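You operate a simulated robot arm through the tools that you are given. There is no shell and no other tool. Be economical: measure what you need, move in short steps, check, and stop when the job is done.

The job below is to be done with a simulated robot arm. You get a single attempt, and the scene is never put back.

JOB
Brush the hatch shelf clean and pass the waiting package into the cell.
Fine: white button once; package on the inner shelf, lint gone, brush back, hatch shut, fingers clear of its edge; blue button once, display clear. Set down upright: package, brush. What is to be rubbed or washed off counts as gone when no trace of it is left.
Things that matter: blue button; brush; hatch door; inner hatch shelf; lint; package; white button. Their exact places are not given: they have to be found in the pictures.

It is judged by the outcome, as a careful person would: the job done as asked, and still so three seconds after it is handed in. It fails if anything else is knocked over, pushed out of place, dropped, spilled or broken.

ROBOT AND FRAMES
A 6-joint arm with a two-finger gripper, on a carriage that runs on a rail from [-1917, -6] to [423, 1] (x, y) and turns from -3.002 to 2.793 rad about z. Base frame: it is fixed where the carriage stands at the start and does not move with it; the origin is on the floor, on the carriage's upright axis, x ahead of it, y to its left, z up. Units: mm, rad, N and s.
Its first joint turns from -2.897 to 2.897 rad. Places, roughly: blue button [700, -600, 900]; hatch door [1100, 0, 1200]; inner hatch shelf [1300, 0, 900]; lint [1000, 0, 900]; package [1250, -250, 1000]; white button [700, -400, 900]. Payload 2.54 kg.
Tool frame: the origin (TCP) lies between the finger pads and is the grasp point; the fingertips stand 23 mm ahead of it; z points along the fingers, y is the line along which they close. The gripper opens to 126 mm. The gripper's body begins 82 mm behind the TCP.
Orientation is that of the tool frame in the base frame, as a unit quaternion [x, y, z, w]. With the fingers straight down and closing along the base's y, the tool's x points along the base's -x, its y along +y and its z along -z.

CONTROLS
- The arm moves only by the tool apply_moves. Its arguments are lists of equal length, an entry for each row: "linear": the shift along the base's x, y, z in mm, a list of three; "delta_rot": the turn, a rotation vector about the base's x, y, z in rad, a list of three; "grip": the opening in per cent of the stroke, from 0 (shut) to 100 (fully open). In form: {"linear": [[tx, ty, tz], ...], "delta_rot": [[wx, wy, wz], ...], "grip": [grip, ...]}. A call has 1 to 20 rows; each row is the pose to reach, as a shift and turn from the pose commanded when the call began. A row lasts 0.2 s, in which the tool goes at most 50 mm and 0.15 rad; a call with a longer step from one row to the next is refused whole, and so is a gripper value outside its range. A pose out of reach is approached as far as the arm can. The call stops where the force on the tool passes 40 N (or 10 N more than at its start, if that is more) or the arm is blocked; 0.2 s more then pass. Each finger halts on what it meets, pressing with about 41 N; the grip force reading is that of the motor and also rises with nothing between the fingers. The clock runs only during rows and for 0.2 s after the last one: add rows that repeat a pose to give the fingers time. The reply holds the time, the measured pose of the TCP, the force on the tool along the base axes, the opening and the grip force, in the units named above and with some noise, with the torque about the TCP (base axes, N m) and any sound that the robot's microphone picked up.
- Cameras (640 x 400 px; columns grow to the right, rows downward): "scene" is now at [61.5, 159.9, 1631.6]; the picture's right is [-0.45, -0.89, 0.00], its down [-0.43, 0.22, -0.88] and it looks along [0.78, -0.39, -0.48] (base axes); focal length 285 px, centre (320, 200). "wrist" rides on the gripper at [82, 14, -122] in the tool frame; the picture's right is [-0.17, 0.99, 0.00], its down [-0.79, -0.13, -0.60] and it looks along [-0.59, -0.10, 0.80] (tool axes); focal length 243 px, centre (320, 200).
- camera(camera): a new picture of that camera. No time passes.
- move_column(by): slides the trunk up (or, below 0, down) by that many mm; the arm and the scene camera ride with it, the base frame stays. It gives what a move gives, with no picture.
- steer(legs): drives the robot by 1 to 6 legs, each [ahead, left, turn to the left] in mm, mm and rad, along the robot's own axes; the way and the turn of a leg run together, so that a leg with both is an arc; at most 1500 mm and 3.142 rad a leg. The arm and the cameras ride along, it lands a little off, and it stops where it bumps. It keeps to its track: a leg is cut to what the track allows. It gives what a move gives.
- pan_tilt(pan, tilt): turns the head with the scene camera to pan (to the left, within 2.094 rad either way) and tilt (down, from -0.506 to 1.204), counted from straight ahead of the robot. It gives what a move gives.
- point_at(camera, pixels): there is no depth. For up to 12 entries [column, row, z] of the newest picture of that camera ("zoom" is the newest enlarged one), the place [x, y] in the base frame at which the ray of that pixel passes the height z, good to about 3 mm. No time passes.
- zoom(camera, box): a new picture of the part [left, top, right, bottom] of that camera's present view, enlarged. No time passes.
- sign_off(): hands the job in; it is judged then, once.

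Work in short steps. Measure before you move; look again where a grasp or a placing could have gone wrong, and mend it. You have 80 turns and 48 pictures in all, those below and enlarged ones among them. Open the gripper and draw the arm clear of the work before you hand the job in, unless the task says otherwise; then end with one line.

The tools are called after "Call:" by a JSON object that holds its "fn" and its "kwargs". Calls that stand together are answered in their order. apply_moves: Moves the arm, as the interface text tells. Its arguments: {"type":"object","properties":{"linear":{"type":"array","items":{"type":"array","items":{"type":"number"}}},"delta_rot":{"type":"array","items":{"type":"array","items":{"type":"number"}}},"grip":{"type":"array","items":{"type":"number"}}},"required":["linear","delta_rot","grip"]} The other tools are called the same way: move_column (by) slides the trunk up or down; steer (legs) drives the base; pan_tilt (pan, tilt) turns the head that bears the scene camera; camera (camera) takes a picture; point_at (camera, pixels) gives the place at which the rays of pixels pass given heights; zoom (camera, box) takes an enlarged picture of a part of a camera's view; sign_off () hands the job in.

At the start:

```text
t: 0.0
position: [518.3, -99.2, 1413.9]
orientation: [0.0, 1.0, 0.0, 0.0]
ft_force: [0.4, 0.4, 0.7]
ft_torque: [0.01, -0.03, 0.01]
opening: 126.0
gripper_force: 0.0
trunk travel left (down, up): [-425.0, 65.0]
robot x, y, heading: [0.4, 0.1, -0.0]
head pan, tilt: [-0.464, 0.503]
```

scene: 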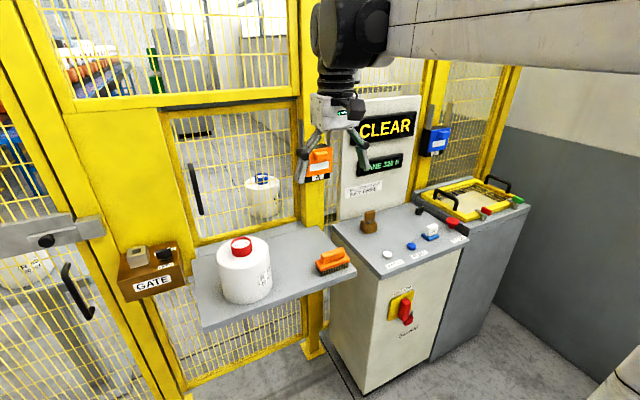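
wrist: 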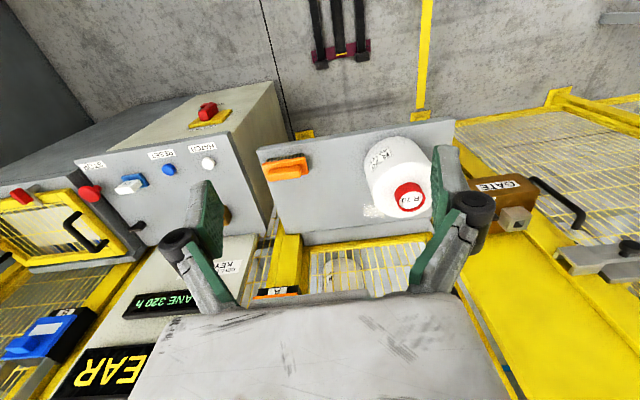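

The scene shows the shelf with a white container, an orange brush, the hatch door and the button panel. I'll enlarge both parts to read the labels.

Call:
{"fn": "zoom", "kwargs": {"camera": "scene", "box": [160, 90, 360, 330]}}

Call:
{"fn": "zoom", "kwargs": {"camera": "scene", "box": [320, 90, 540, 340]}}

```text
1.67 times, centred on (260, 210) of scene
```

zoom: 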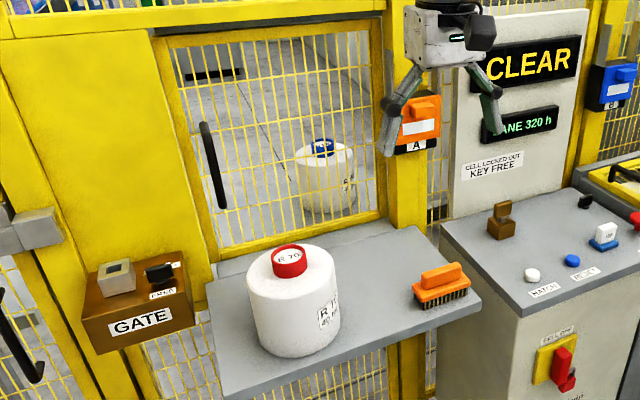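

```text
1.60 times, centred on (430, 215) of scene
```

zoom: 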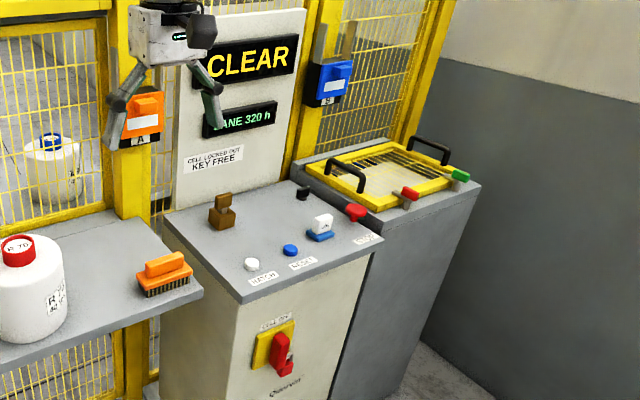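

I want the shelf from above (lint location) and metric estimates of the main objects.

Call:
{"fn": "zoom", "kwargs": {"camera": "wrist", "box": [240, 110, 480, 260]}}

Call:
{"fn": "point_at", "kwargs": {"camera": "scene", "pixels": [[248, 300, 900], [335, 262, 900], [197, 315, 900], [203, 331, 900], [357, 269, 900], [299, 222, 900], [195, 255, 900], [388, 254, 900], [410, 246, 900], [369, 222, 900], [263, 219, 900], [330, 221, 900]]}}

Call:
{"fn": "point_at", "kwargs": {"camera": "wrist", "pixels": [[208, 162, 900], [169, 169, 900], [287, 168, 900], [257, 151, 900], [455, 120, 900], [274, 244, 900], [440, 225, 900], [410, 198, 1080], [378, 211, 900]]}}

```text
2.67 times, centred on (360, 185) of wrist
```

zoom: 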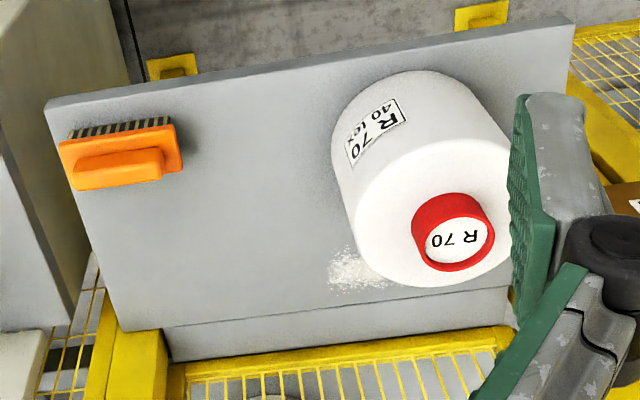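

```text
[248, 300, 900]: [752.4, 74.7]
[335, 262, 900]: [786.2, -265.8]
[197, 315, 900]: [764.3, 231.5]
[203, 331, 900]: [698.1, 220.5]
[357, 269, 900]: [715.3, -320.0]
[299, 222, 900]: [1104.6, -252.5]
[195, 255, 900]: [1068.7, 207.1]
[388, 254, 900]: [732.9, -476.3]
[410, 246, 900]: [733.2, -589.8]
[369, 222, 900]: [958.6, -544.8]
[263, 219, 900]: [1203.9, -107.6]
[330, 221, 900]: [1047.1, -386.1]
```

```text
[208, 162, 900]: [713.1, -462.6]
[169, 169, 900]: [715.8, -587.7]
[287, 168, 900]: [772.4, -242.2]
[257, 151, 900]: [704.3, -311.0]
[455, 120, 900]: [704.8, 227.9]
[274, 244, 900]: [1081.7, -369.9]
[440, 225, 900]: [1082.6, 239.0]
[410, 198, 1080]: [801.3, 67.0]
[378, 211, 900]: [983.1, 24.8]
```

The jar R 70 is near (800, 70) with lint behind it at about (983, 25). I need to be sure which item is the package, so I'll look at box A, the inner jar and the surroundings.

Call:
{"fn": "zoom", "kwargs": {"camera": "scene", "box": [230, 130, 350, 230]}}

Call:
{"fn": "pan_tilt", "kwargs": {"pan": 0.2, "tilt": 0.45}}

Call:
{"fn": "camera", "kwargs": {"camera": "scene"}}

```text
4.00 times, centred on (290, 180) of scene
```

zoom: 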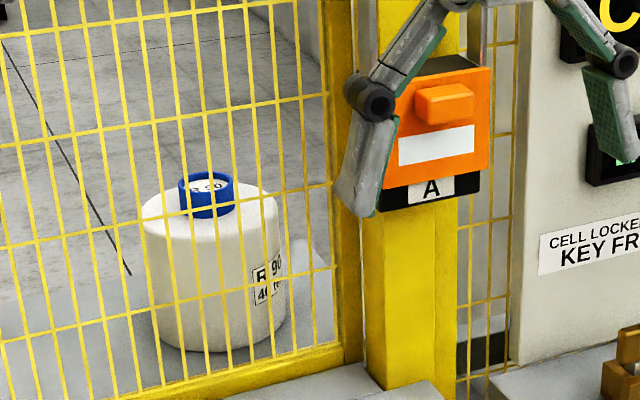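

```text
t: 1.0
position: [519.1, -100.5, 1413.9]
orientation: [0.0, 1.0, 0.0, -0.001]
ft_force: [0.1, -0.2, -0.4]
ft_torque: [0.01, 0.0, -0.03]
opening: 126.0
gripper_force: 0.0
trunk travel left (down, up): [-425.0, 65.0]
robot x, y, heading: [-2.6, -0.8, -0.0]
head pan, tilt: [0.201, 0.45]
```

```text
41 pictures are left
```

scene: 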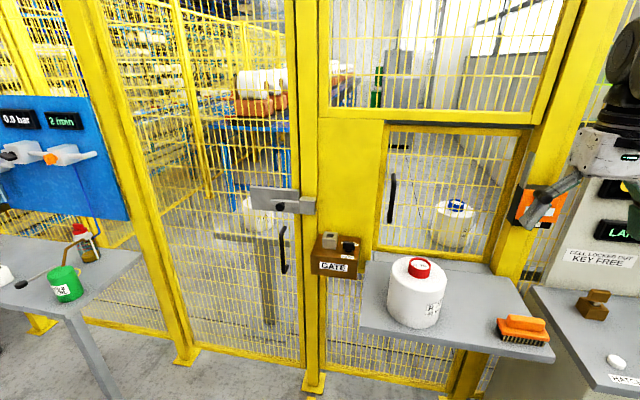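

There are jars elsewhere too, e.g. behind the gate at (257, 213). I'll zoom on that and on the inner jar plus displays for labels.

Call:
{"fn": "zoom", "kwargs": {"camera": "scene", "box": [220, 170, 380, 270]}}

Call:
{"fn": "zoom", "kwargs": {"camera": "scene", "box": [370, 170, 530, 270]}}

Call:
{"fn": "zoom", "kwargs": {"camera": "scene", "box": [0, 60, 240, 320]}}

```text
4.00 times, centred on (300, 220) of scene
```

zoom: 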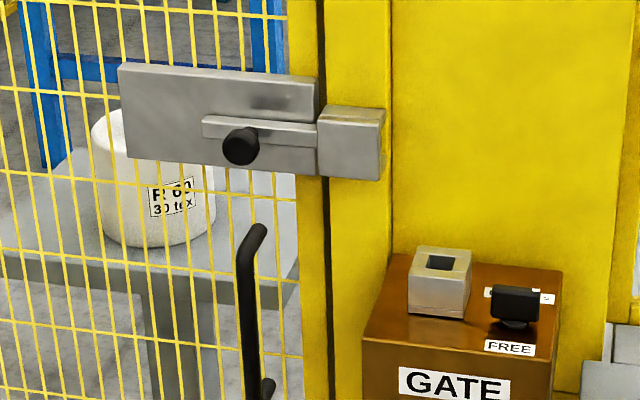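

```text
4.00 times, centred on (450, 220) of scene
```

zoom: 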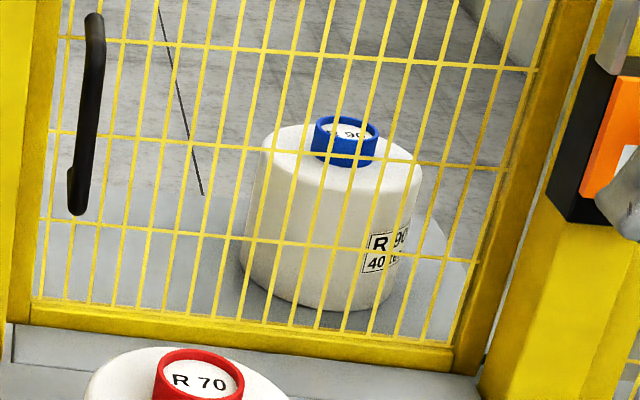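

```text
1.54 times, centred on (120, 190) of scene
```

zoom: 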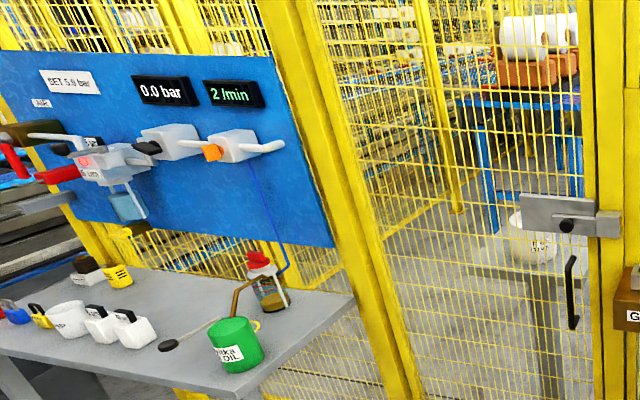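

Packages are yarn cans; R 70 waits on the outer shelf, R 90 already stands inside. Triangulating puts the white button near (692, -437, 945); I'll go over the console with the gripper shut to measure it.

Call:
{"fn": "apply_moves", "kwargs": {"linear": [[8, -34, -26], [16, -68, -52], [24, -102, -78], [32, -136, -104], [40, -170, -130], [48, -204, -156], [56, -238, -182], [64, -272, -208], [72, -306, -234], [80, -340, -260], [80, -340, -260]], "delta_rot": [[0, 0, 0], [0, 0, 0], [0, 0, 0], [0, 0, 0], [0, 0, 0], [0, 0, 0], [0, 0, 0], [0, 0, 0], [0, 0, 0], [0, 0, 0], [0, 0, 0]], "grip": [90, 80, 70, 60, 50, 40, 30, 20, 10, 0, 0]}}

Call:
{"fn": "camera", "kwargs": {"camera": "wrist"}}

Call:
{"fn": "pan_tilt", "kwargs": {"pan": -0.464, "tilt": 0.503}}

Call:
{"fn": "camera", "kwargs": {"camera": "scene"}}

```text
t: 3.4
position: [602.0, -439.3, 1151.5]
orientation: [0.0, 1.0, 0.0, 0.0]
ft_force: [-0.3, -0.6, -0.2]
ft_torque: [0.02, -0.05, 0.01]
opening: 0.0
gripper_force: 28.3
trunk travel left (down, up): [-425.0, 65.0]
robot x, y, heading: [-3.8, 2.9, -0.001]
head pan, tilt: [0.201, 0.45]
```

```text
37 pictures are left
```

wrist: 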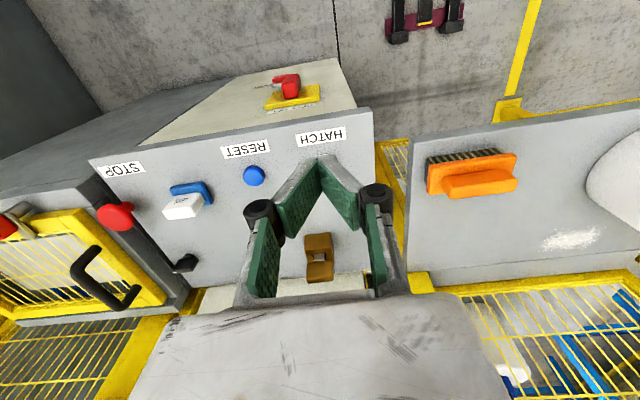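

```text
t: 4.5
position: [601.4, -438.3, 1151.2]
orientation: [-0.001, 1.0, -0.001, 0.0]
ft_force: [0.8, -0.3, -0.1]
ft_torque: [-0.02, 0.01, 0.04]
opening: 0.0
gripper_force: 28.1
trunk travel left (down, up): [-425.0, 65.0]
robot x, y, heading: [2.1, 0.3, 0.001]
head pan, tilt: [-0.464, 0.503]
```

```text
36 pictures are left
```

scene: 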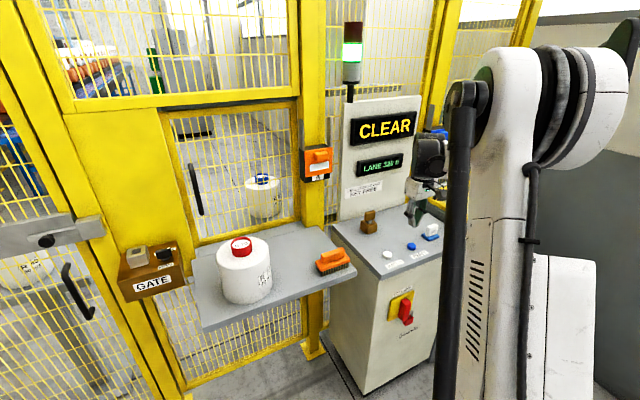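

The white button is behind the fingertips now. I'll measure blue, brush, labels and shelf corners from this view.

Call:
{"fn": "point_at", "kwargs": {"camera": "wrist", "pixels": [[254, 175, 930], [254, 175, 950], [323, 137, 930], [245, 149, 930], [409, 137, 900], [409, 137, 920], [480, 190, 940], [571, 240, 910], [543, 246, 910], [597, 231, 910], [372, 110, 930]]}}

Call:
{"fn": "point_at", "kwargs": {"camera": "scene", "pixels": [[411, 246, 930], [411, 246, 950], [388, 254, 930], [388, 254, 950], [394, 265, 930], [419, 253, 930], [357, 269, 900], [357, 269, 920]]}}

Call:
{"fn": "zoom", "kwargs": {"camera": "scene", "box": [340, 90, 460, 290]}}

```text
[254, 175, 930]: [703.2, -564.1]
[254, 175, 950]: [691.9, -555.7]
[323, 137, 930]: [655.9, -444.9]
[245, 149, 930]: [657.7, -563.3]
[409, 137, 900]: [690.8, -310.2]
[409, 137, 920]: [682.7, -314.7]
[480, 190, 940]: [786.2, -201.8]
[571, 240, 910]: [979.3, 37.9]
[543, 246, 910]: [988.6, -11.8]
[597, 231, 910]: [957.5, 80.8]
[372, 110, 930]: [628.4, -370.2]
```

```text
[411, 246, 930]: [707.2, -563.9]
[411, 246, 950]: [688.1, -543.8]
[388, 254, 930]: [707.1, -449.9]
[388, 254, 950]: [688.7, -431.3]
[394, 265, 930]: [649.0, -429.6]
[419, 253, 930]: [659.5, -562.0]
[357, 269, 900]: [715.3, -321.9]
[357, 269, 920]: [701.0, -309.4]
```

```text
2.00 times, centred on (400, 190) of scene
```

zoom: 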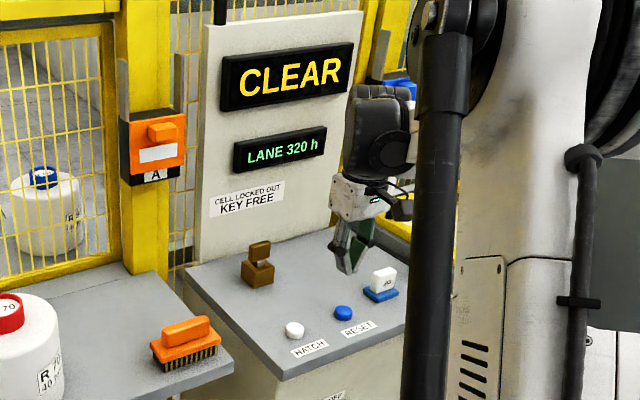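

White is at about (702, -446, ~935). I go above it with tips at ~970.

Call:
{"fn": "apply_moves", "kwargs": {"linear": [[33, -2, -35], [66, -5, -70], [100, -8, -110], [100, -8, -155], [100, -8, -155]], "delta_rot": [[0, 0, 0], [0, 0, 0], [0, 0, 0], [0, 0, 0], [0, 0, 0]], "grip": [0, 0, 0, 0, 0]}}

Call:
{"fn": "zoom", "kwargs": {"camera": "scene", "box": [350, 210, 450, 280]}}

```text
refused: row 3 steps farther than a row can; nothing moved
```

```text
5.71 times, centred on (400, 245) of scene
```

zoom: 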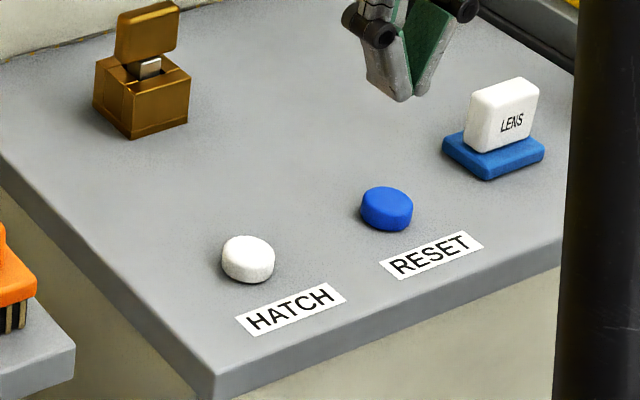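

The one step was too long; redo with shorter rows.

Call:
{"fn": "apply_moves", "kwargs": {"linear": [[25, -2, -35], [50, -4, -70], [75, -6, -105], [100, -8, -140], [100, -8, -155], [100, -8, -155]], "delta_rot": [[0, 0, 0], [0, 0, 0], [0, 0, 0], [0, 0, 0], [0, 0, 0], [0, 0, 0]], "grip": [0, 0, 0, 0, 0, 0]}}

Call:
{"fn": "zoom", "kwargs": {"camera": "scene", "box": [350, 210, 450, 280]}}

```text
t: 5.9
position: [697.9, -446.0, 995.9]
orientation: [0.0, 1.0, -0.001, 0.0]
ft_force: [-0.1, -0.2, 0.2]
ft_torque: [0.02, -0.02, 0.0]
opening: 0.0
gripper_force: 28.6
trunk travel left (down, up): [-425.0, 65.0]
robot x, y, heading: [1.8, 1.1, -0.004]
head pan, tilt: [-0.464, 0.503]
```

```text
5.71 times, centred on (400, 245) of scene
```

zoom: 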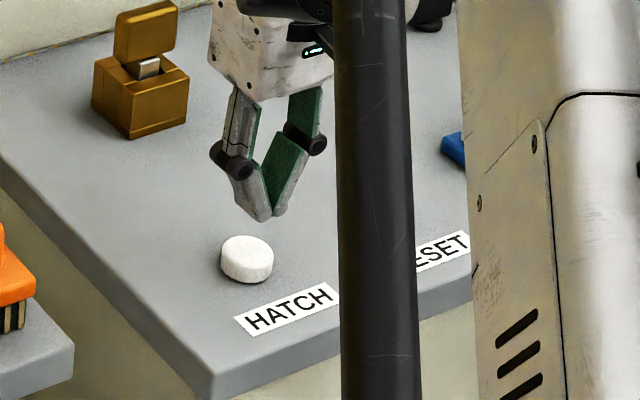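

Check the tip against the button with ray intersections.

Call:
{"fn": "point_at", "kwargs": {"camera": "zoom", "pixels": [[268, 215, 973], [247, 250, 935], [247, 250, 940], [247, 250, 930], [247, 278, 925]]}}

```text
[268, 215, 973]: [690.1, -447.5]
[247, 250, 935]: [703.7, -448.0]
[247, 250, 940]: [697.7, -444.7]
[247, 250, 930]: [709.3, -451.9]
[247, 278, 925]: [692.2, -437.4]
```

The tip reads consistent within a few mm; the button lies at ~(704, -447). Shift 5 mm ahead and descend in small steps, stopping on force.

Call:
{"fn": "apply_moves", "kwargs": {"linear": [[5, -1, -10], [5, -1, -18], [5, -1, -24], [5, -1, -28], [5, -1, -32], [5, -1, -34], [5, -1, -36], [5, -1, -38]], "delta_rot": [[0, 0, 0], [0, 0, 0], [0, 0, 0], [0, 0, 0], [0, 0, 0], [0, 0, 0], [0, 0, 0], [0, 0, 0]], "grip": [0, 0, 0, 0, 0, 0, 0, 0]}}

```text
t: 7.7
position: [704.3, -448.2, 961.4]
orientation: [0.0, 1.0, 0.0, 0.0]
ft_force: [0.5, 0.4, 0.6]
ft_torque: [0.0, 0.0, -0.06]
opening: 0.0
gripper_force: 28.5
trunk travel left (down, up): [-425.0, 65.0]
robot x, y, heading: [0.8, -0.8, -0.0]
head pan, tilt: [-0.464, 0.503]
```

No contact yet (tip ≈ 937); continue down in 2 mm steps.

Call:
{"fn": "apply_moves", "kwargs": {"linear": [[0, 0, -2], [0, 0, -4], [0, 0, -6], [0, 0, -8], [0, 0, -10]], "delta_rot": [[0, 0, 0], [0, 0, 0], [0, 0, 0], [0, 0, 0], [0, 0, 0]], "grip": [0, 0, 0, 0, 0]}}

```text
t: 8.9
position: [701.9, -448.1, 950.9]
orientation: [0.001, 1.0, 0.0, 0.0]
ft_force: [0.4, -1.2, 5.1]
ft_torque: [-0.04, 0.0, 0.0]
opening: 6.0
gripper_force: 28.0
trunk travel left (down, up): [-425.0, 65.0]
robot x, y, heading: [-0.4, 3.5, -0.0]
head pan, tilt: [-0.464, 0.503]
heard: click
```

A click was heard: pressed. Lift clear and look.

Call:
{"fn": "apply_moves", "kwargs": {"linear": [[0, 0, 20], [0, 0, 60], [0, 0, 110], [-30, 0, 150], [-60, 0, 190]], "delta_rot": [[0, 0, 0], [0, 0, 0], [0, 0, 0], [0, 0, 0], [0, 0, 0]], "grip": [0, 0, 0, 0, 0]}}

Call:
{"fn": "camera", "kwargs": {"camera": "scene"}}

```text
t: 10.1
position: [642.8, -449.1, 1143.7]
orientation: [-0.001, 1.0, 0.0, 0.0]
ft_force: [-0.7, -0.2, 0.0]
ft_torque: [-0.01, 0.03, 0.02]
opening: 0.0
gripper_force: 28.2
trunk travel left (down, up): [-425.0, 65.0]
robot x, y, heading: [-1.8, -0.3, 0.0]
head pan, tilt: [-0.464, 0.503]
```

```text
32 pictures are left
```

scene: 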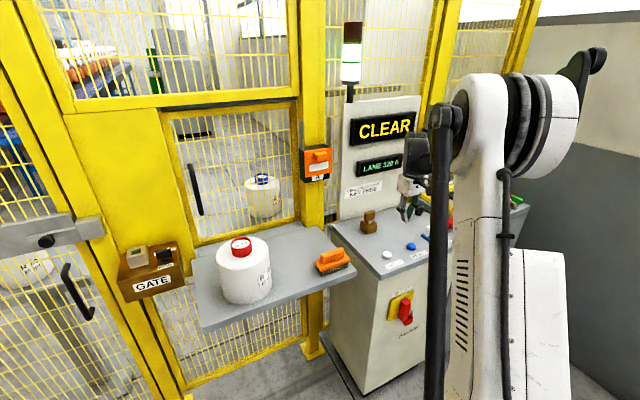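

Display unchanged. I need the door's kinematics: zoom on the door frame, rail and handle.

Call:
{"fn": "zoom", "kwargs": {"camera": "scene", "box": [150, 80, 330, 180]}}

Call:
{"fn": "zoom", "kwargs": {"camera": "scene", "box": [150, 160, 330, 260]}}

```text
3.56 times, centred on (240, 130) of scene
```

zoom: 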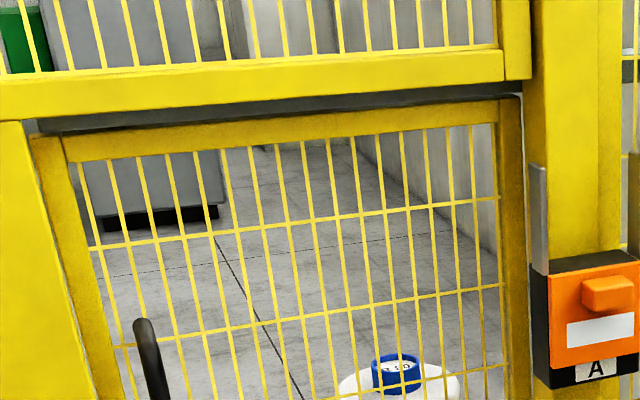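

```text
3.56 times, centred on (240, 210) of scene
```

zoom: 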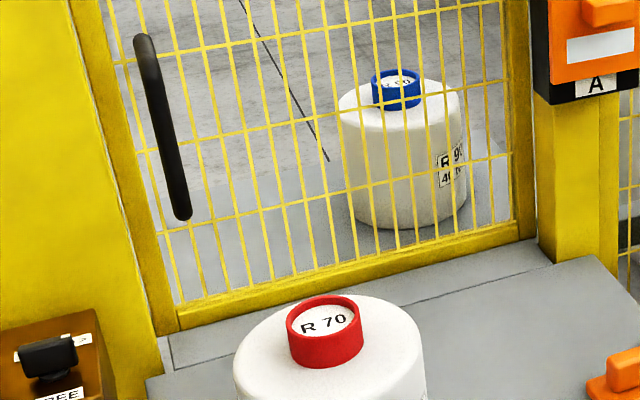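

The door is one leaf with a vertical handle at about (1050, 152), z 1094–1259. I'll swing the tool horizontal (pointing +x) in front of the handle, well above the can (lid top ≈1090).

Call:
{"fn": "apply_moves", "kwargs": {"linear": [[0, 0, 45], [5, 20, 85], [15, 55, 110], [30, 100, 120], [45, 145, 120], [65, 190, 120], [85, 235, 120], [105, 280, 120], [125, 325, 120], [145, 370, 120], [165, 415, 120], [185, 458, 120], [205, 500, 120], [225, 540, 120], [240, 575, 120], [250, 601, 120], [250, 601, 120]], "delta_rot": [[0, 0, 0], [0, 0, 0], [0, -0.1, 0], [0, -0.22, 0], [0, -0.34, 0], [0, -0.46, 0], [0, -0.58, 0], [0, -0.7, 0], [0, -0.82, 0], [0, -0.94, 0], [0, -1.06, 0], [0, -1.18, 0], [0, -1.3, 0], [0, -1.42, 0], [0, -1.52, 0], [0, -1.571, 0], [0, -1.571, 0]], "grip": [5, 10, 15, 20, 25, 30, 35, 40, 45, 45, 45, 45, 45, 45, 45, 45, 45]}}

Call:
{"fn": "camera", "kwargs": {"camera": "wrist"}}

Call:
{"fn": "camera", "kwargs": {"camera": "scene"}}

```text
t: 13.7
position: [893.5, 150.1, 1261.1]
orientation: [0.0, 0.706, -0.001, 0.708]
ft_force: [0.2, 1.4, -0.5]
ft_torque: [0.0, 0.0, 0.04]
opening: 56.9
gripper_force: 0.1
trunk travel left (down, up): [-425.0, 65.0]
robot x, y, heading: [1.0, 1.8, 0.002]
head pan, tilt: [-0.464, 0.503]
```

```text
29 pictures are left
```

wrist: 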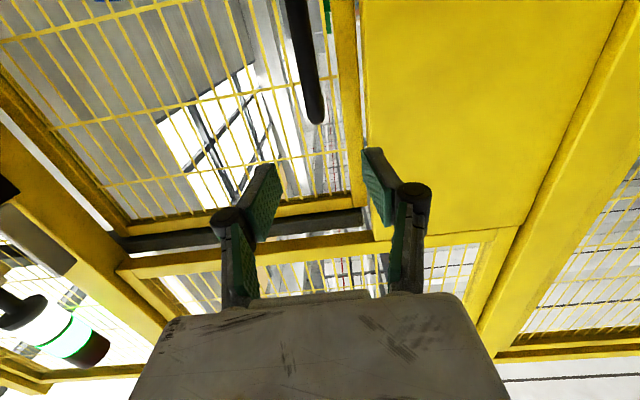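

```text
28 pictures are left
```

scene: 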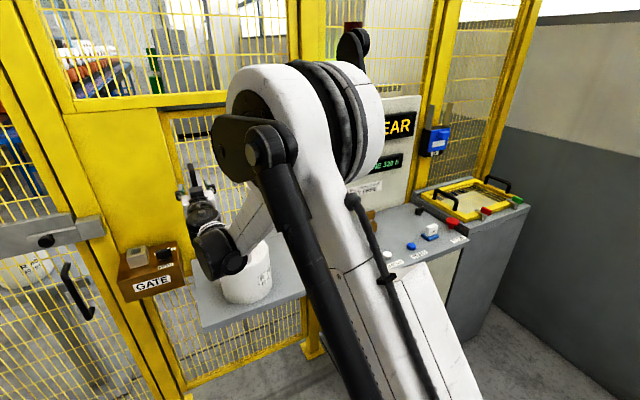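

The handle's top end shows at wrist (314, 118) → about (1040, 147, 1265). I lower to z≈1215 and advance with open fingers around the bar.

Call:
{"fn": "apply_moves", "kwargs": {"linear": [[0, -3, -40], [35, -3, -46], [70, -3, -46], [105, -3, -46], [130, -3, -46], [145, -3, -46], [145, -3, -46]], "delta_rot": [[0, 0, 0], [0, 0, 0], [0, 0, 0], [0, 0, 0], [0, 0, 0], [0, 0, 0], [0, 0, 0]], "grip": [45, 45, 45, 45, 45, 45, 45]}}

Call:
{"fn": "camera", "kwargs": {"camera": "wrist"}}

```text
t: 15.3
position: [1037.7, 149.7, 1214.6]
orientation: [0.0, 0.707, -0.001, 0.708]
ft_force: [0.1, -1.2, -0.4]
ft_torque: [0.02, -0.01, 0.01]
opening: 56.6
gripper_force: 0.0
trunk travel left (down, up): [-425.0, 65.0]
robot x, y, heading: [-1.7, -1.9, -0.0]
head pan, tilt: [-0.464, 0.503]
```

```text
27 pictures are left
```

wrist: 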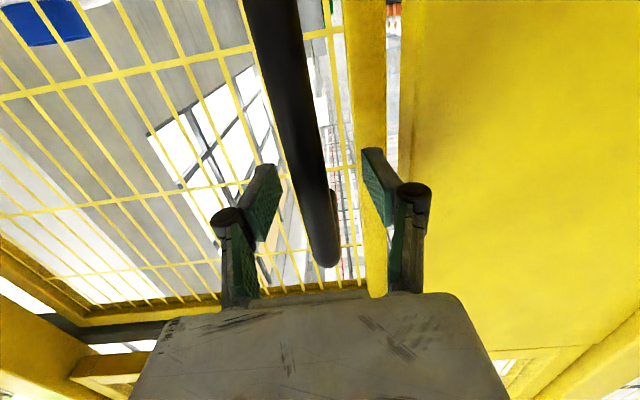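

The bar lies between the pads at (312, 185). Close on it.

Call:
{"fn": "apply_moves", "kwargs": {"linear": [[0, 0, 0], [0, 0, 0], [0, 0, 0], [0, 0, 0]], "delta_rot": [[0, 0, 0], [0, 0, 0], [0, 0, 0], [0, 0, 0]], "grip": [20, 5, 0, 0]}}

Call:
{"fn": "apply_moves", "kwargs": {"linear": [[-3, 0, 0], [-6, 0, 0], [-9, 0, 0], [-12, 0, 0]], "delta_rot": [[0, 0, 0], [0, 0, 0], [0, 0, 0], [0, 0, 0]], "grip": [0, 0, 0, 0]}}

```text
t: 16.3
position: [1038.4, 149.9, 1213.2]
orientation: [0.0, 0.707, 0.0, 0.707]
ft_force: [2.1, -2.1, 0.8]
ft_torque: [0.04, 0.02, 0.04]
opening: 0.0
gripper_force: 28.5
trunk travel left (down, up): [-425.0, 65.0]
robot x, y, heading: [-1.9, 0.4, -0.001]
head pan, tilt: [-0.464, 0.503]
```

```text
t: 17.1
position: [1033.6, 148.2, 1213.8]
orientation: [0.001, 0.707, -0.001, 0.707]
ft_force: [13.9, 0.7, -4.6]
ft_torque: [-0.01, -0.15, -0.02]
opening: 5.9
gripper_force: 28.5
trunk travel left (down, up): [-425.0, 65.0]
robot x, y, heading: [1.4, 3.0, -0.001]
head pan, tilt: [-0.464, 0.503]
stopped in row 4: the force on the tool passed its limit at 46 N (the readings are from after the stop); the commanded pose is now the measured one
```

Fingers closed around the bar as a loop; pulling outward meets a rigid stop (46 N). Release that pull and try sliding toward -y gently.

Call:
{"fn": "apply_moves", "kwargs": {"linear": [[5, 0, 0], [5, -5, 0], [5, -12, 0], [5, -20, 0], [5, -30, 0]], "delta_rot": [[0, 0, 0], [0, 0, 0], [0, 0, 0], [0, 0, 0], [0, 0, 0]], "grip": [0, 0, 0, 0, 0]}}

Call:
{"fn": "camera", "kwargs": {"camera": "wrist"}}

```text
t: 18.3
position: [1036.3, 118.5, 1216.4]
orientation: [0.001, 0.707, -0.001, 0.707]
ft_force: [0.2, -0.8, -0.2]
ft_torque: [-0.01, 0.05, 0.02]
opening: 0.0
gripper_force: 28.2
trunk travel left (down, up): [-425.0, 65.0]
robot x, y, heading: [-1.1, -1.0, 0.001]
head pan, tilt: [-0.464, 0.503]
```

```text
26 pictures are left
```

wrist: 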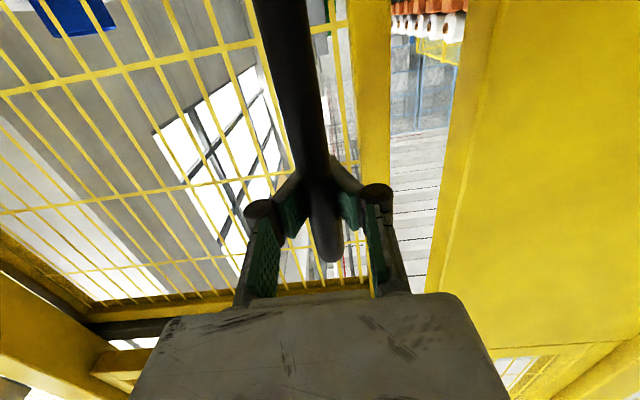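

The door slides toward -y with no resistance (gap appears at right in the wrist picture). Continue sliding.

Call:
{"fn": "apply_moves", "kwargs": {"linear": [[0, -30, 0], [0, -60, 0], [0, -90, 0], [0, -120, 0], [0, -150, 0], [0, -180, 0], [0, -210, 0], [0, -240, 0], [0, -265, 0], [0, -285, 0], [0, -300, 0], [0, -315, 0], [0, -330, 0]], "delta_rot": [[0, 0, 0], [0, 0, 0], [0, 0, 0], [0, 0, 0], [0, 0, 0], [0, 0, 0], [0, 0, 0], [0, 0, 0], [0, 0, 0], [0, 0, 0], [0, 0, 0], [0, 0, 0], [0, 0, 0]], "grip": [0, 0, 0, 0, 0, 0, 0, 0, 0, 0, 0, 0, 0]}}

Call:
{"fn": "camera", "kwargs": {"camera": "scene"}}

Call:
{"fn": "camera", "kwargs": {"camera": "wrist"}}

```text
t: 21.2
position: [1038.0, -196.1, 1215.1]
orientation: [-0.005, 0.707, 0.004, 0.707]
ft_force: [-2.3, 8.4, 1.5]
ft_torque: [-0.03, 0.02, -0.33]
opening: 0.0
gripper_force: 28.3
trunk travel left (down, up): [-425.0, 65.0]
robot x, y, heading: [-1.2, -1.6, 0.009]
head pan, tilt: [-0.464, 0.503]
stopped in row 13: the force on the tool passed its limit at 45 N (the readings are from after the stop); the commanded pose is now the measured one
```

```text
25 pictures are left
```

scene: 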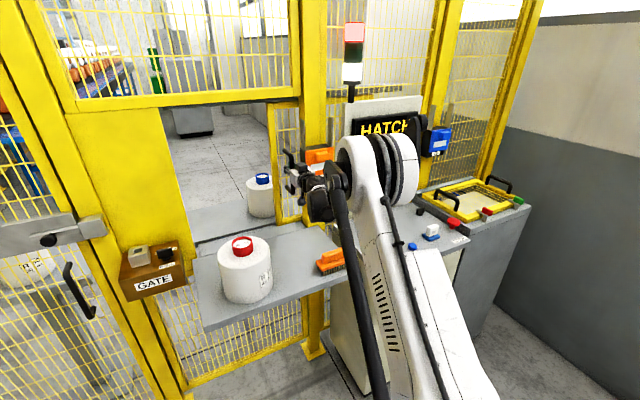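

```text
24 pictures are left
```

wrist: 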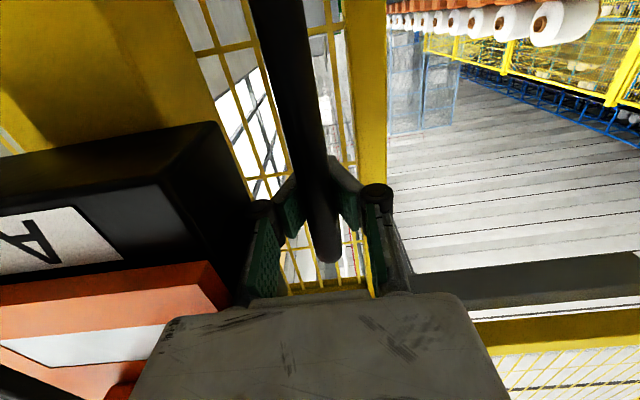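

The door is open, display now reads HATCH, and the arm met the end stop. I open the fingers moderately (box A is near at left) and back straight out.

Call:
{"fn": "apply_moves", "kwargs": {"linear": [[0, 4, 0], [0, 4, 0], [0, 4, 0], [0, 4, 0], [-30, 4, 0], [-70, 4, 0], [-110, 10, 10], [-150, 30, 30], [-180, 60, 50]], "delta_rot": [[0, 0, 0], [0, 0, 0], [0, 0, 0], [0, 0, 0], [0, 0, 0], [0, 0, 0], [0, 0, 0], [0, 0, 0], [0, 0, 0]], "grip": [0, 20, 36, 36, 36, 36, 36, 36, 36]}}

Call:
{"fn": "camera", "kwargs": {"camera": "scene"}}

```text
t: 22.3
position: [1032.5, -184.9, 1214.3]
orientation: [-0.008, 0.707, 0.008, 0.707]
ft_force: [0.8, 14.2, -4.8]
ft_torque: [0.2, -0.16, -0.3]
opening: 39.1
gripper_force: 0.1
trunk travel left (down, up): [-425.0, 65.0]
robot x, y, heading: [0.0, -3.6, 0.002]
head pan, tilt: [-0.464, 0.503]
stopped in row 5: the force on the tool passed its limit at 45 N (the readings are from after the stop); the commanded pose is now the measured one
```

```text
23 pictures are left
```

scene: 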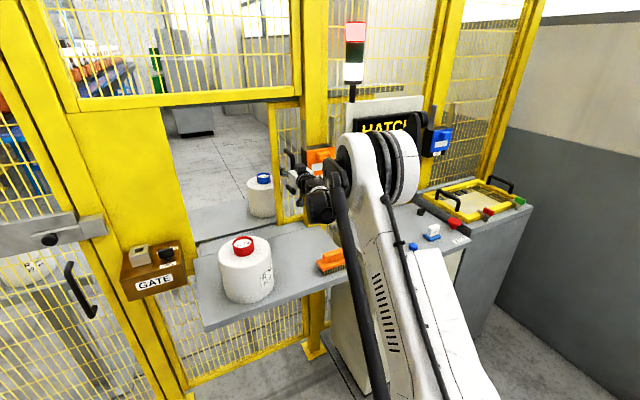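

The right finger leans against box A (force +14 N in y). I narrow the opening slightly, shift +y, then back out.

Call:
{"fn": "apply_moves", "kwargs": {"linear": [[0, 2, 0], [0, 6, 0], [0, 10, 0], [0, 10, 0]], "delta_rot": [[0, 0, 0], [0, 0, 0], [0, 0, 0], [0, 0, 0]], "grip": [26, 26, 26, 26]}}

Call:
{"fn": "camera", "kwargs": {"camera": "wrist"}}

```text
t: 23.3
position: [1030.0, -182.1, 1216.1]
orientation: [-0.006, 0.707, 0.006, 0.707]
ft_force: [-0.1, -3.1, 0.1]
ft_torque: [0.04, 0.02, 0.01]
opening: 34.3
gripper_force: 0.9
trunk travel left (down, up): [-425.0, 65.0]
robot x, y, heading: [-0.1, 2.2, 0.0]
head pan, tilt: [-0.464, 0.503]
```

```text
22 pictures are left
```

wrist: 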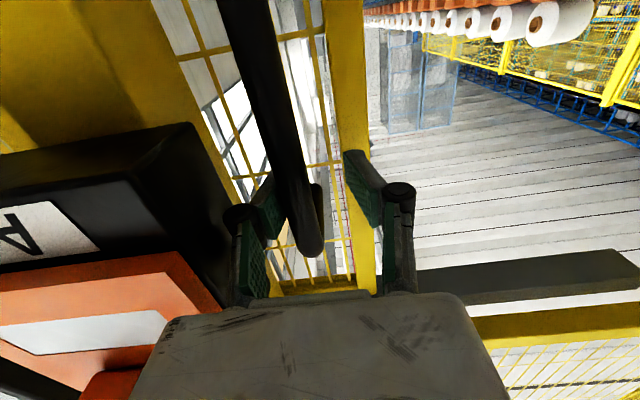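

Bar is free between the pads with ~34 mm opening. Back out slowly along -x, watching force.

Call:
{"fn": "apply_moves", "kwargs": {"linear": [[-5, 0, 0], [-12, 0, 0], [-22, 0, 0], [-35, 0, 0], [-55, 0, 0], [-80, 5, 5], [-110, 20, 20]], "delta_rot": [[0, 0, 0], [0, 0, 0], [0, 0, 0], [0, 0, 0], [0, 0, 0], [0, 0, 0], [0, 0, 0]], "grip": [26, 26, 26, 26, 26, 26, 26]}}

```text
t: 24.9
position: [920.6, -160.7, 1235.0]
orientation: [-0.006, 0.707, 0.006, 0.707]
ft_force: [1.0, 0.6, 0.1]
ft_torque: [0.01, -0.01, -0.02]
opening: 32.5
gripper_force: 0.1
trunk travel left (down, up): [-425.0, 65.0]
robot x, y, heading: [0.0, 1.8, 0.004]
head pan, tilt: [-0.464, 0.503]
```

Free of the handle. Now return tool-down above the brush with a view of brush and lint.

Call:
{"fn": "apply_moves", "kwargs": {"linear": [[-20, -5, 20], [-40, -12, 20], [-60, -18, 20], [-80, -25, 20], [-100, -32, 20], [-120, -40, 15], [-140, -47, 10], [-160, -54, 0], [-180, -61, -10], [-200, -68, -20], [-220, -75, -40], [-240, -75, -55], [-240, -75, -55]], "delta_rot": [[0, 0.13, 0], [0, 0.27, 0], [0, 0.41, 0], [0, 0.55, 0], [0, 0.69, 0], [0, 0.83, 0], [0, 0.97, 0], [0, 1.11, 0], [0, 1.25, 0], [0, 1.39, 0], [0, 1.53, 0], [0, 1.571, 0], [0, 1.571, 0]], "grip": [30, 35, 40, 45, 45, 45, 50, 50, 50, 50, 50, 50, 50]}}

Call:
{"fn": "camera", "kwargs": {"camera": "wrist"}}

Call:
{"fn": "camera", "kwargs": {"camera": "scene"}}

```text
t: 27.7
position: [681.3, -235.0, 1179.9]
orientation: [0.001, 0.99, 0.129, 0.056]
ft_force: [-0.1, 0.2, -0.6]
ft_torque: [-0.01, 0.02, -0.01]
opening: 62.9
gripper_force: 0.0
out of reach, approached as far as the arm can: row 7, 8, 9, 10, 11, 12, 13
trunk travel left (down, up): [-425.0, 65.0]
robot x, y, heading: [0.9, 0.4, 0.004]
head pan, tilt: [-0.464, 0.503]
```

```text
21 pictures are left
```

wrist: 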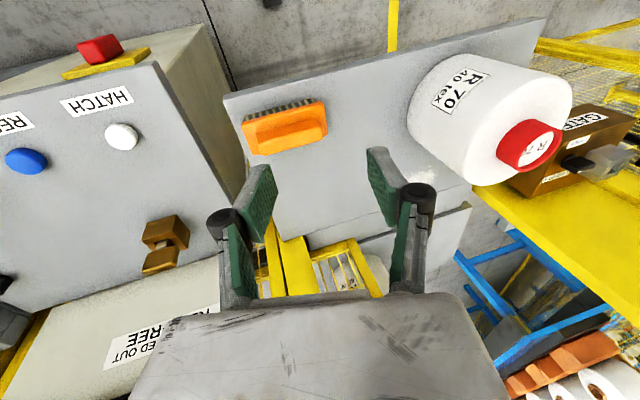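

```text
20 pictures are left
```

scene: 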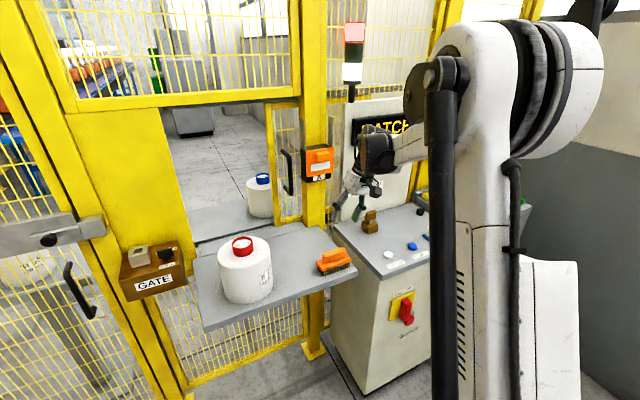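

The orientation stuck a bit short of straight down, probably a joint limit in this configuration. I raise and pull in, keeping the commanded orientation, to see if it recovers.

Call:
{"fn": "apply_moves", "kwargs": {"linear": [[-30, 10, 40], [-60, 25, 80], [-90, 45, 120], [-120, 70, 150], [-140, 100, 180], [-150, 130, 200], [-150, 130, 200], [-150, 130, 200]], "delta_rot": [[0, 0, 0], [0, 0, 0], [0, 0, 0], [0, 0, 0], [0, 0, 0], [0, 0, 0], [0, 0, 0], [0, 0, 0]], "grip": [50, 50, 50, 50, 50, 50, 50, 50]}}

```text
refused: row 1 steps farther than a row can; nothing moved
```

Shorter steps.

Call:
{"fn": "apply_moves", "kwargs": {"linear": [[-25, 10, 35], [-50, 25, 70], [-80, 40, 105], [-105, 60, 140], [-130, 85, 170], [-145, 115, 200], [-150, 130, 220], [-150, 130, 220]], "delta_rot": [[0, 0, 0], [0, 0, 0], [0, 0, 0], [0, 0, 0], [0, 0, 0], [0, 0, 0], [0, 0, 0], [0, 0, 0]], "grip": [50, 50, 50, 50, 50, 50, 50, 50]}}

```text
t: 29.5
position: [530.8, -103.1, 1401.4]
orientation: [0.0, 0.99, 0.129, 0.056]
ft_force: [0.2, 0.0, 0.1]
ft_torque: [-0.03, 0.04, 0.0]
opening: 63.1
gripper_force: 0.0
trunk travel left (down, up): [-425.0, 65.0]
robot x, y, heading: [-0.6, -0.5, -0.0]
head pan, tilt: [-0.464, 0.503]
```

Now restore exact tool-down: correction rotation (-0.26, 0.112, 0).

Call:
{"fn": "apply_moves", "kwargs": {"linear": [[0, 0, 0], [0, 0, 0], [0, 0, 0], [0, 0, 0]], "delta_rot": [[-0.1, 0.045, 0], [-0.2, 0.09, 0], [-0.26, 0.113, 0], [-0.26, 0.113, 0]], "grip": [50, 50, 50, 50]}}

Call:
{"fn": "point_at", "kwargs": {"camera": "scene", "pixels": [[335, 256, 950], [335, 256, 960], [335, 266, 910], [318, 258, 945], [350, 252, 945]]}}

```text
t: 30.5
position: [531.0, -105.4, 1400.9]
orientation: [-0.001, 0.99, 0.133, 0.047]
ft_force: [0.4, -0.4, 0.3]
ft_torque: [0.01, 0.04, 0.02]
opening: 63.0
gripper_force: 0.1
out of reach, approached as far as the arm can: row 1, 2, 3, 4
trunk travel left (down, up): [-425.0, 65.0]
robot x, y, heading: [3.0, -0.7, 0.003]
head pan, tilt: [-0.464, 0.503]
```

```text
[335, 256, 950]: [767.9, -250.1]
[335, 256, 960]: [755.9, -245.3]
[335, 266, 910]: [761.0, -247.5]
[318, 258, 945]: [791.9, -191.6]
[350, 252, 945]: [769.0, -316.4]
```

Joint 4 flipped to its limit while sliding (tool passed the left side of the forearm). I retrace: back to horizontal at (890, -160), then across to y=150, from where the original approach came.

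Call:
{"fn": "apply_moves", "kwargs": {"linear": [[33, -5, -12], [66, -10, -24], [99, -15, -36], [132, -20, -48], [165, -25, -60], [198, -30, -72], [231, -35, -84], [264, -40, -96], [297, -45, -108], [330, -50, -120], [360, -55, -131], [360, -10, -131], [360, 35, -131], [360, 80, -131], [360, 125, -131], [360, 170, -131], [360, 215, -131], [360, 255, -131], [360, 255, -131]], "delta_rot": [[-0.019, -0.133, -0.019], [-0.037, -0.267, -0.038], [-0.056, -0.4, -0.057], [-0.075, -0.533, -0.076], [-0.093, -0.667, -0.095], [-0.112, -0.8, -0.114], [-0.13, -0.934, -0.133], [-0.149, -1.067, -0.152], [-0.168, -1.2, -0.171], [-0.186, -1.334, -0.19], [-0.205, -1.467, -0.209], [-0.205, -1.467, -0.209], [-0.205, -1.467, -0.209], [-0.205, -1.467, -0.209], [-0.205, -1.467, -0.209], [-0.205, -1.467, -0.209], [-0.205, -1.467, -0.209], [-0.205, -1.467, -0.209], [-0.205, -1.467, -0.209]], "grip": [45, 45, 45, 45, 45, 45, 45, 45, 45, 45, 45, 45, 45, 45, 45, 45, 45, 45, 45]}}

```text
t: 34.5
position: [889.0, 149.2, 1269.5]
orientation: [0.002, 0.707, 0.001, 0.707]
ft_force: [-1.0, 0.4, -0.1]
ft_torque: [-0.01, 0.0, 0.0]
opening: 56.8
gripper_force: 0.0
trunk travel left (down, up): [-425.0, 65.0]
robot x, y, heading: [-1.5, 3.1, 0.004]
head pan, tilt: [-0.464, 0.503]
```

Orientation is exact again. Now I reverse the original approach path back to tool-down.

Call:
{"fn": "apply_moves", "kwargs": {"linear": [[-10, -26, 0], [-25, -61, 0], [-45, -101, 0], [-65, -143, 0], [-85, -186, 0], [-105, -231, 0], [-125, -276, 0], [-145, -321, 0], [-165, -366, 0], [-185, -411, 0], [-205, -440, 0], [-220, -440, 0], [-225, -430, 0], [-225, -420, 0], [-225, -420, 0]], "delta_rot": [[0, 0.05, 0], [0, 0.15, 0], [0, 0.27, 0], [0, 0.39, 0], [0, 0.51, 0], [0, 0.63, 0], [0, 0.75, 0], [0, 0.87, 0], [0, 0.99, 0], [0, 1.11, 0], [0, 1.23, 0], [0, 1.35, 0], [0, 1.47, 0], [0, 1.571, 0], [0, 1.571, 0]], "grip": [50, 50, 50, 50, 50, 50, 50, 50, 50, 50, 50, 50, 50, 50, 50]}}

```text
t: 37.7
position: [665.0, -270.2, 1270.2]
orientation: [0.001, 1.0, -0.001, -0.001]
ft_force: [1.1, 0.6, 0.1]
ft_torque: [-0.05, 0.01, 0.0]
opening: 62.7
gripper_force: 0.2
trunk travel left (down, up): [-425.0, 65.0]
robot x, y, heading: [-1.1, 1.4, 0.001]
head pan, tilt: [-0.464, 0.503]
```

Recovered, straight down. Look at brush and lint from here.

Call:
{"fn": "zoom", "kwargs": {"camera": "wrist", "box": [200, 80, 520, 280]}}

```text
2.00 times, centred on (360, 180) of wrist
```

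zoom: 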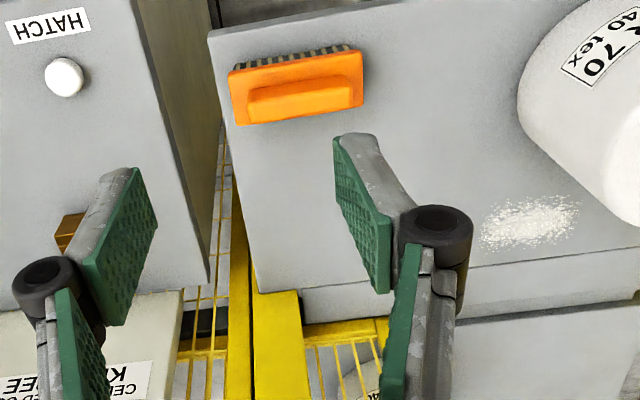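

Measure brush ridge ends and lint extent.

Call:
{"fn": "point_at", "kwargs": {"camera": "zoom", "pixels": [[248, 93, 950], [250, 118, 950], [363, 80, 950], [362, 103, 950], [230, 72, 930], [236, 123, 930], [362, 52, 930], [480, 235, 910], [575, 210, 910], [530, 200, 910], [525, 245, 910], [262, 292, 910]]}}

Call:
{"fn": "zoom", "kwargs": {"camera": "scene", "box": [300, 230, 370, 290]}}

```text
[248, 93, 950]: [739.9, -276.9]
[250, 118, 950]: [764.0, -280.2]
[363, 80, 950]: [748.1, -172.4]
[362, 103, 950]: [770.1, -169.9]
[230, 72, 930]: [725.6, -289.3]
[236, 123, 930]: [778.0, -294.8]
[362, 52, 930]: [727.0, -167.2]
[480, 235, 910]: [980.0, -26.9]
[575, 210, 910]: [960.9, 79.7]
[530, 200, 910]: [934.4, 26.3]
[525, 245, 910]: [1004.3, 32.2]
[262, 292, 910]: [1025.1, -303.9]
```

```text
6.67 times, centred on (335, 260) of scene
```

zoom: 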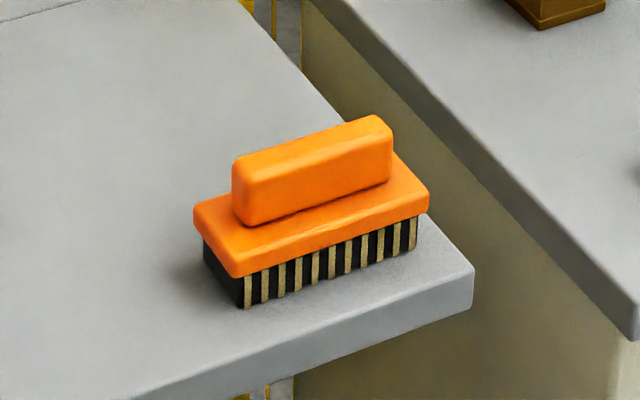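

Call:
{"fn": "point_at", "kwargs": {"camera": "zoom", "pixels": [[375, 115, 950], [375, 115, 970], [237, 158, 950], [237, 158, 970], [241, 308, 900], [241, 308, 910], [418, 245, 900], [418, 245, 910], [315, 145, 960]]}}

```text
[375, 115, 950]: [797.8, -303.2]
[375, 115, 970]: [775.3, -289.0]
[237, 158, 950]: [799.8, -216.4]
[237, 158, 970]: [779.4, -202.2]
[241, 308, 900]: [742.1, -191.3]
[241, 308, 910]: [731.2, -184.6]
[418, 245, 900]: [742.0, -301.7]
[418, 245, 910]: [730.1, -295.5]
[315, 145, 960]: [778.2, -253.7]
```

Combining views: brush ridge centre ≈ (747, -231), top z ≈ 983, axis along y turned about -0.065 rad. I yaw the tool +1.506 so it closes across the ridge and come to z 1050 above it.

Call:
{"fn": "apply_moves", "kwargs": {"linear": [[8, 4, -20], [16, 8, -40], [24, 12, -60], [32, 16, -80], [40, 20, -100], [48, 24, -120], [56, 28, -140], [64, 31, -160], [72, 34, -180], [78, 37, -200], [82, 39, -220], [82, 39, -220]], "delta_rot": [[0, 0, 0.14], [0, 0, 0.28], [0, 0, 0.42], [0, 0, 0.56], [0, 0, 0.7], [0, 0, 0.84], [0, 0, 0.98], [0, 0, 1.12], [0, 0, 1.26], [0, 0, 1.4], [0, 0, 1.506], [0, 0, 1.506]], "grip": [55, 55, 55, 55, 55, 55, 55, 55, 55, 55, 55, 55]}}

Call:
{"fn": "camera", "kwargs": {"camera": "wrist"}}

```text
t: 40.3
position: [748.3, -230.4, 1049.8]
orientation: [-0.684, 0.73, -0.001, 0.001]
ft_force: [-0.2, 0.1, 0.1]
ft_torque: [0.0, 0.0, -0.01]
opening: 69.1
gripper_force: 0.0
trunk travel left (down, up): [-425.0, 65.0]
robot x, y, heading: [-2.6, 1.5, 0.008]
head pan, tilt: [-0.464, 0.503]
```

```text
17 pictures are left
```

wrist: 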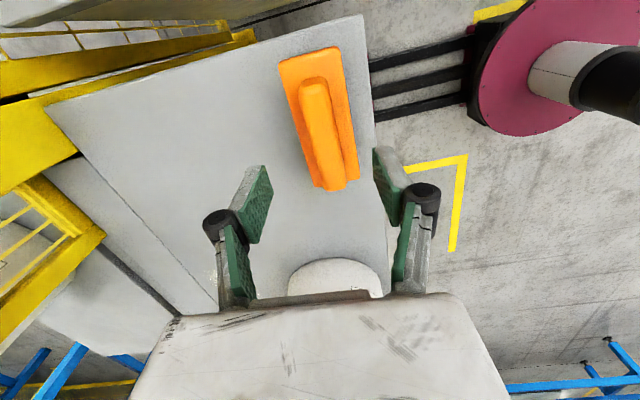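

Verify the ridge line from this view.

Call:
{"fn": "point_at", "kwargs": {"camera": "wrist", "pixels": [[311, 83, 983], [329, 182, 983], [331, 87, 983], [300, 87, 983], [340, 182, 983], [316, 182, 983], [280, 62, 950], [338, 47, 950], [358, 180, 950]]}}

```text
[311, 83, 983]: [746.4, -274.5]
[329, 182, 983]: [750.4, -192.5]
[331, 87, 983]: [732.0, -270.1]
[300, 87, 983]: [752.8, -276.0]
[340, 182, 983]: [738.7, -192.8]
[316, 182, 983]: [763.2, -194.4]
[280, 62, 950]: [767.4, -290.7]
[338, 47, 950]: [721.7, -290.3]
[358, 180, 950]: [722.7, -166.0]
```

The ridge centre is (747, -233): aligned. Descend to TCP z≈978 and grip.

Call:
{"fn": "apply_moves", "kwargs": {"linear": [[-1, -2, -30], [-1, -2, -55], [-1, -2, -65], [-1, -2, -72], [-1, -2, -72], [-1, -2, -72], [-1, -2, -72], [-1, -2, -72]], "delta_rot": [[0, 0, 0], [0, 0, 0], [0, 0, 0], [0, 0, 0], [0, 0, 0], [0, 0, 0], [0, 0, 0], [0, 0, 0]], "grip": [55, 55, 55, 55, 30, 10, 0, 0]}}

```text
t: 42.1
position: [748.4, -232.2, 977.9]
orientation: [-0.683, 0.731, 0.0, 0.0]
ft_force: [-0.6, 1.6, -0.3]
ft_torque: [0.01, -0.01, -0.02]
opening: 49.9
gripper_force: 40.9
trunk travel left (down, up): [-425.0, 65.0]
robot x, y, heading: [0.9, -2.0, 0.001]
head pan, tilt: [-0.464, 0.503]
```

Opening 50 mm with 41 N: I hold the brush by its 50 mm wide body. Lift a little and check.

Call:
{"fn": "apply_moves", "kwargs": {"linear": [[0, 0, 15], [0, 0, 40], [0, 0, 40]], "delta_rot": [[0, 0, 0], [0, 0, 0], [0, 0, 0]], "grip": [0, 0, 0]}}

Call:
{"fn": "camera", "kwargs": {"camera": "scene"}}

```text
t: 42.9
position: [747.8, -234.0, 1018.2]
orientation: [-0.683, 0.73, -0.001, 0.001]
ft_force: [-0.6, -0.3, -2.0]
ft_torque: [0.0, -0.06, 0.02]
opening: 49.9
gripper_force: 40.9
trunk travel left (down, up): [-425.0, 65.0]
robot x, y, heading: [-0.9, 2.2, 0.01]
head pan, tilt: [-0.464, 0.503]
```

```text
16 pictures are left
```

scene: 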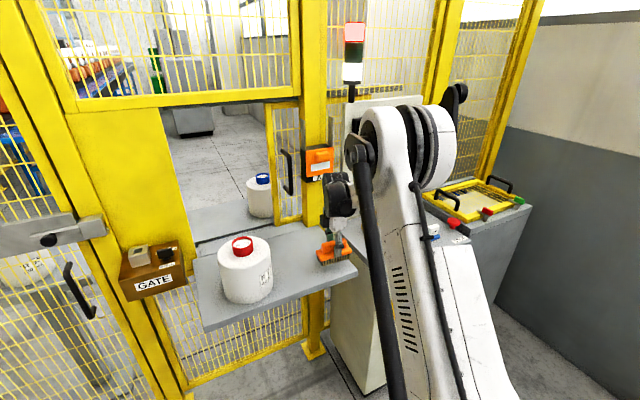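

Brush held. Carry it round the can to above the lint (lint x≈930–1000, y≈-27–80).

Call:
{"fn": "apply_moves", "kwargs": {"linear": [[40, 5, 5], [80, 15, 5], [120, 30, 5], [160, 55, 5], [195, 85, 5], [210, 125, 5], [212, 165, 5], [212, 205, 5], [212, 240, 5], [212, 260, 5], [212, 260, -20], [212, 260, -36], [212, 260, -36]], "delta_rot": [[0, 0, 0], [0, 0, 0], [0, 0, 0], [0, 0, 0], [0, 0, 0], [0, 0, 0], [0, 0, 0], [0, 0, 0], [0, 0, 0], [0, 0, 0], [0, 0, 0], [0, 0, 0], [0, 0, 0]], "grip": [0, 0, 0, 0, 0, 0, 0, 0, 0, 0, 0, 0, 0]}}

```text
t: 45.7
position: [957.1, 26.9, 980.8]
orientation: [-0.683, 0.731, -0.001, 0.0]
ft_force: [0.5, -0.3, -1.1]
ft_torque: [-0.02, 0.03, -0.01]
opening: 49.4
gripper_force: 40.7
trunk travel left (down, up): [-425.0, 65.0]
robot x, y, heading: [-1.8, 1.5, 0.003]
head pan, tilt: [-0.464, 0.503]
```

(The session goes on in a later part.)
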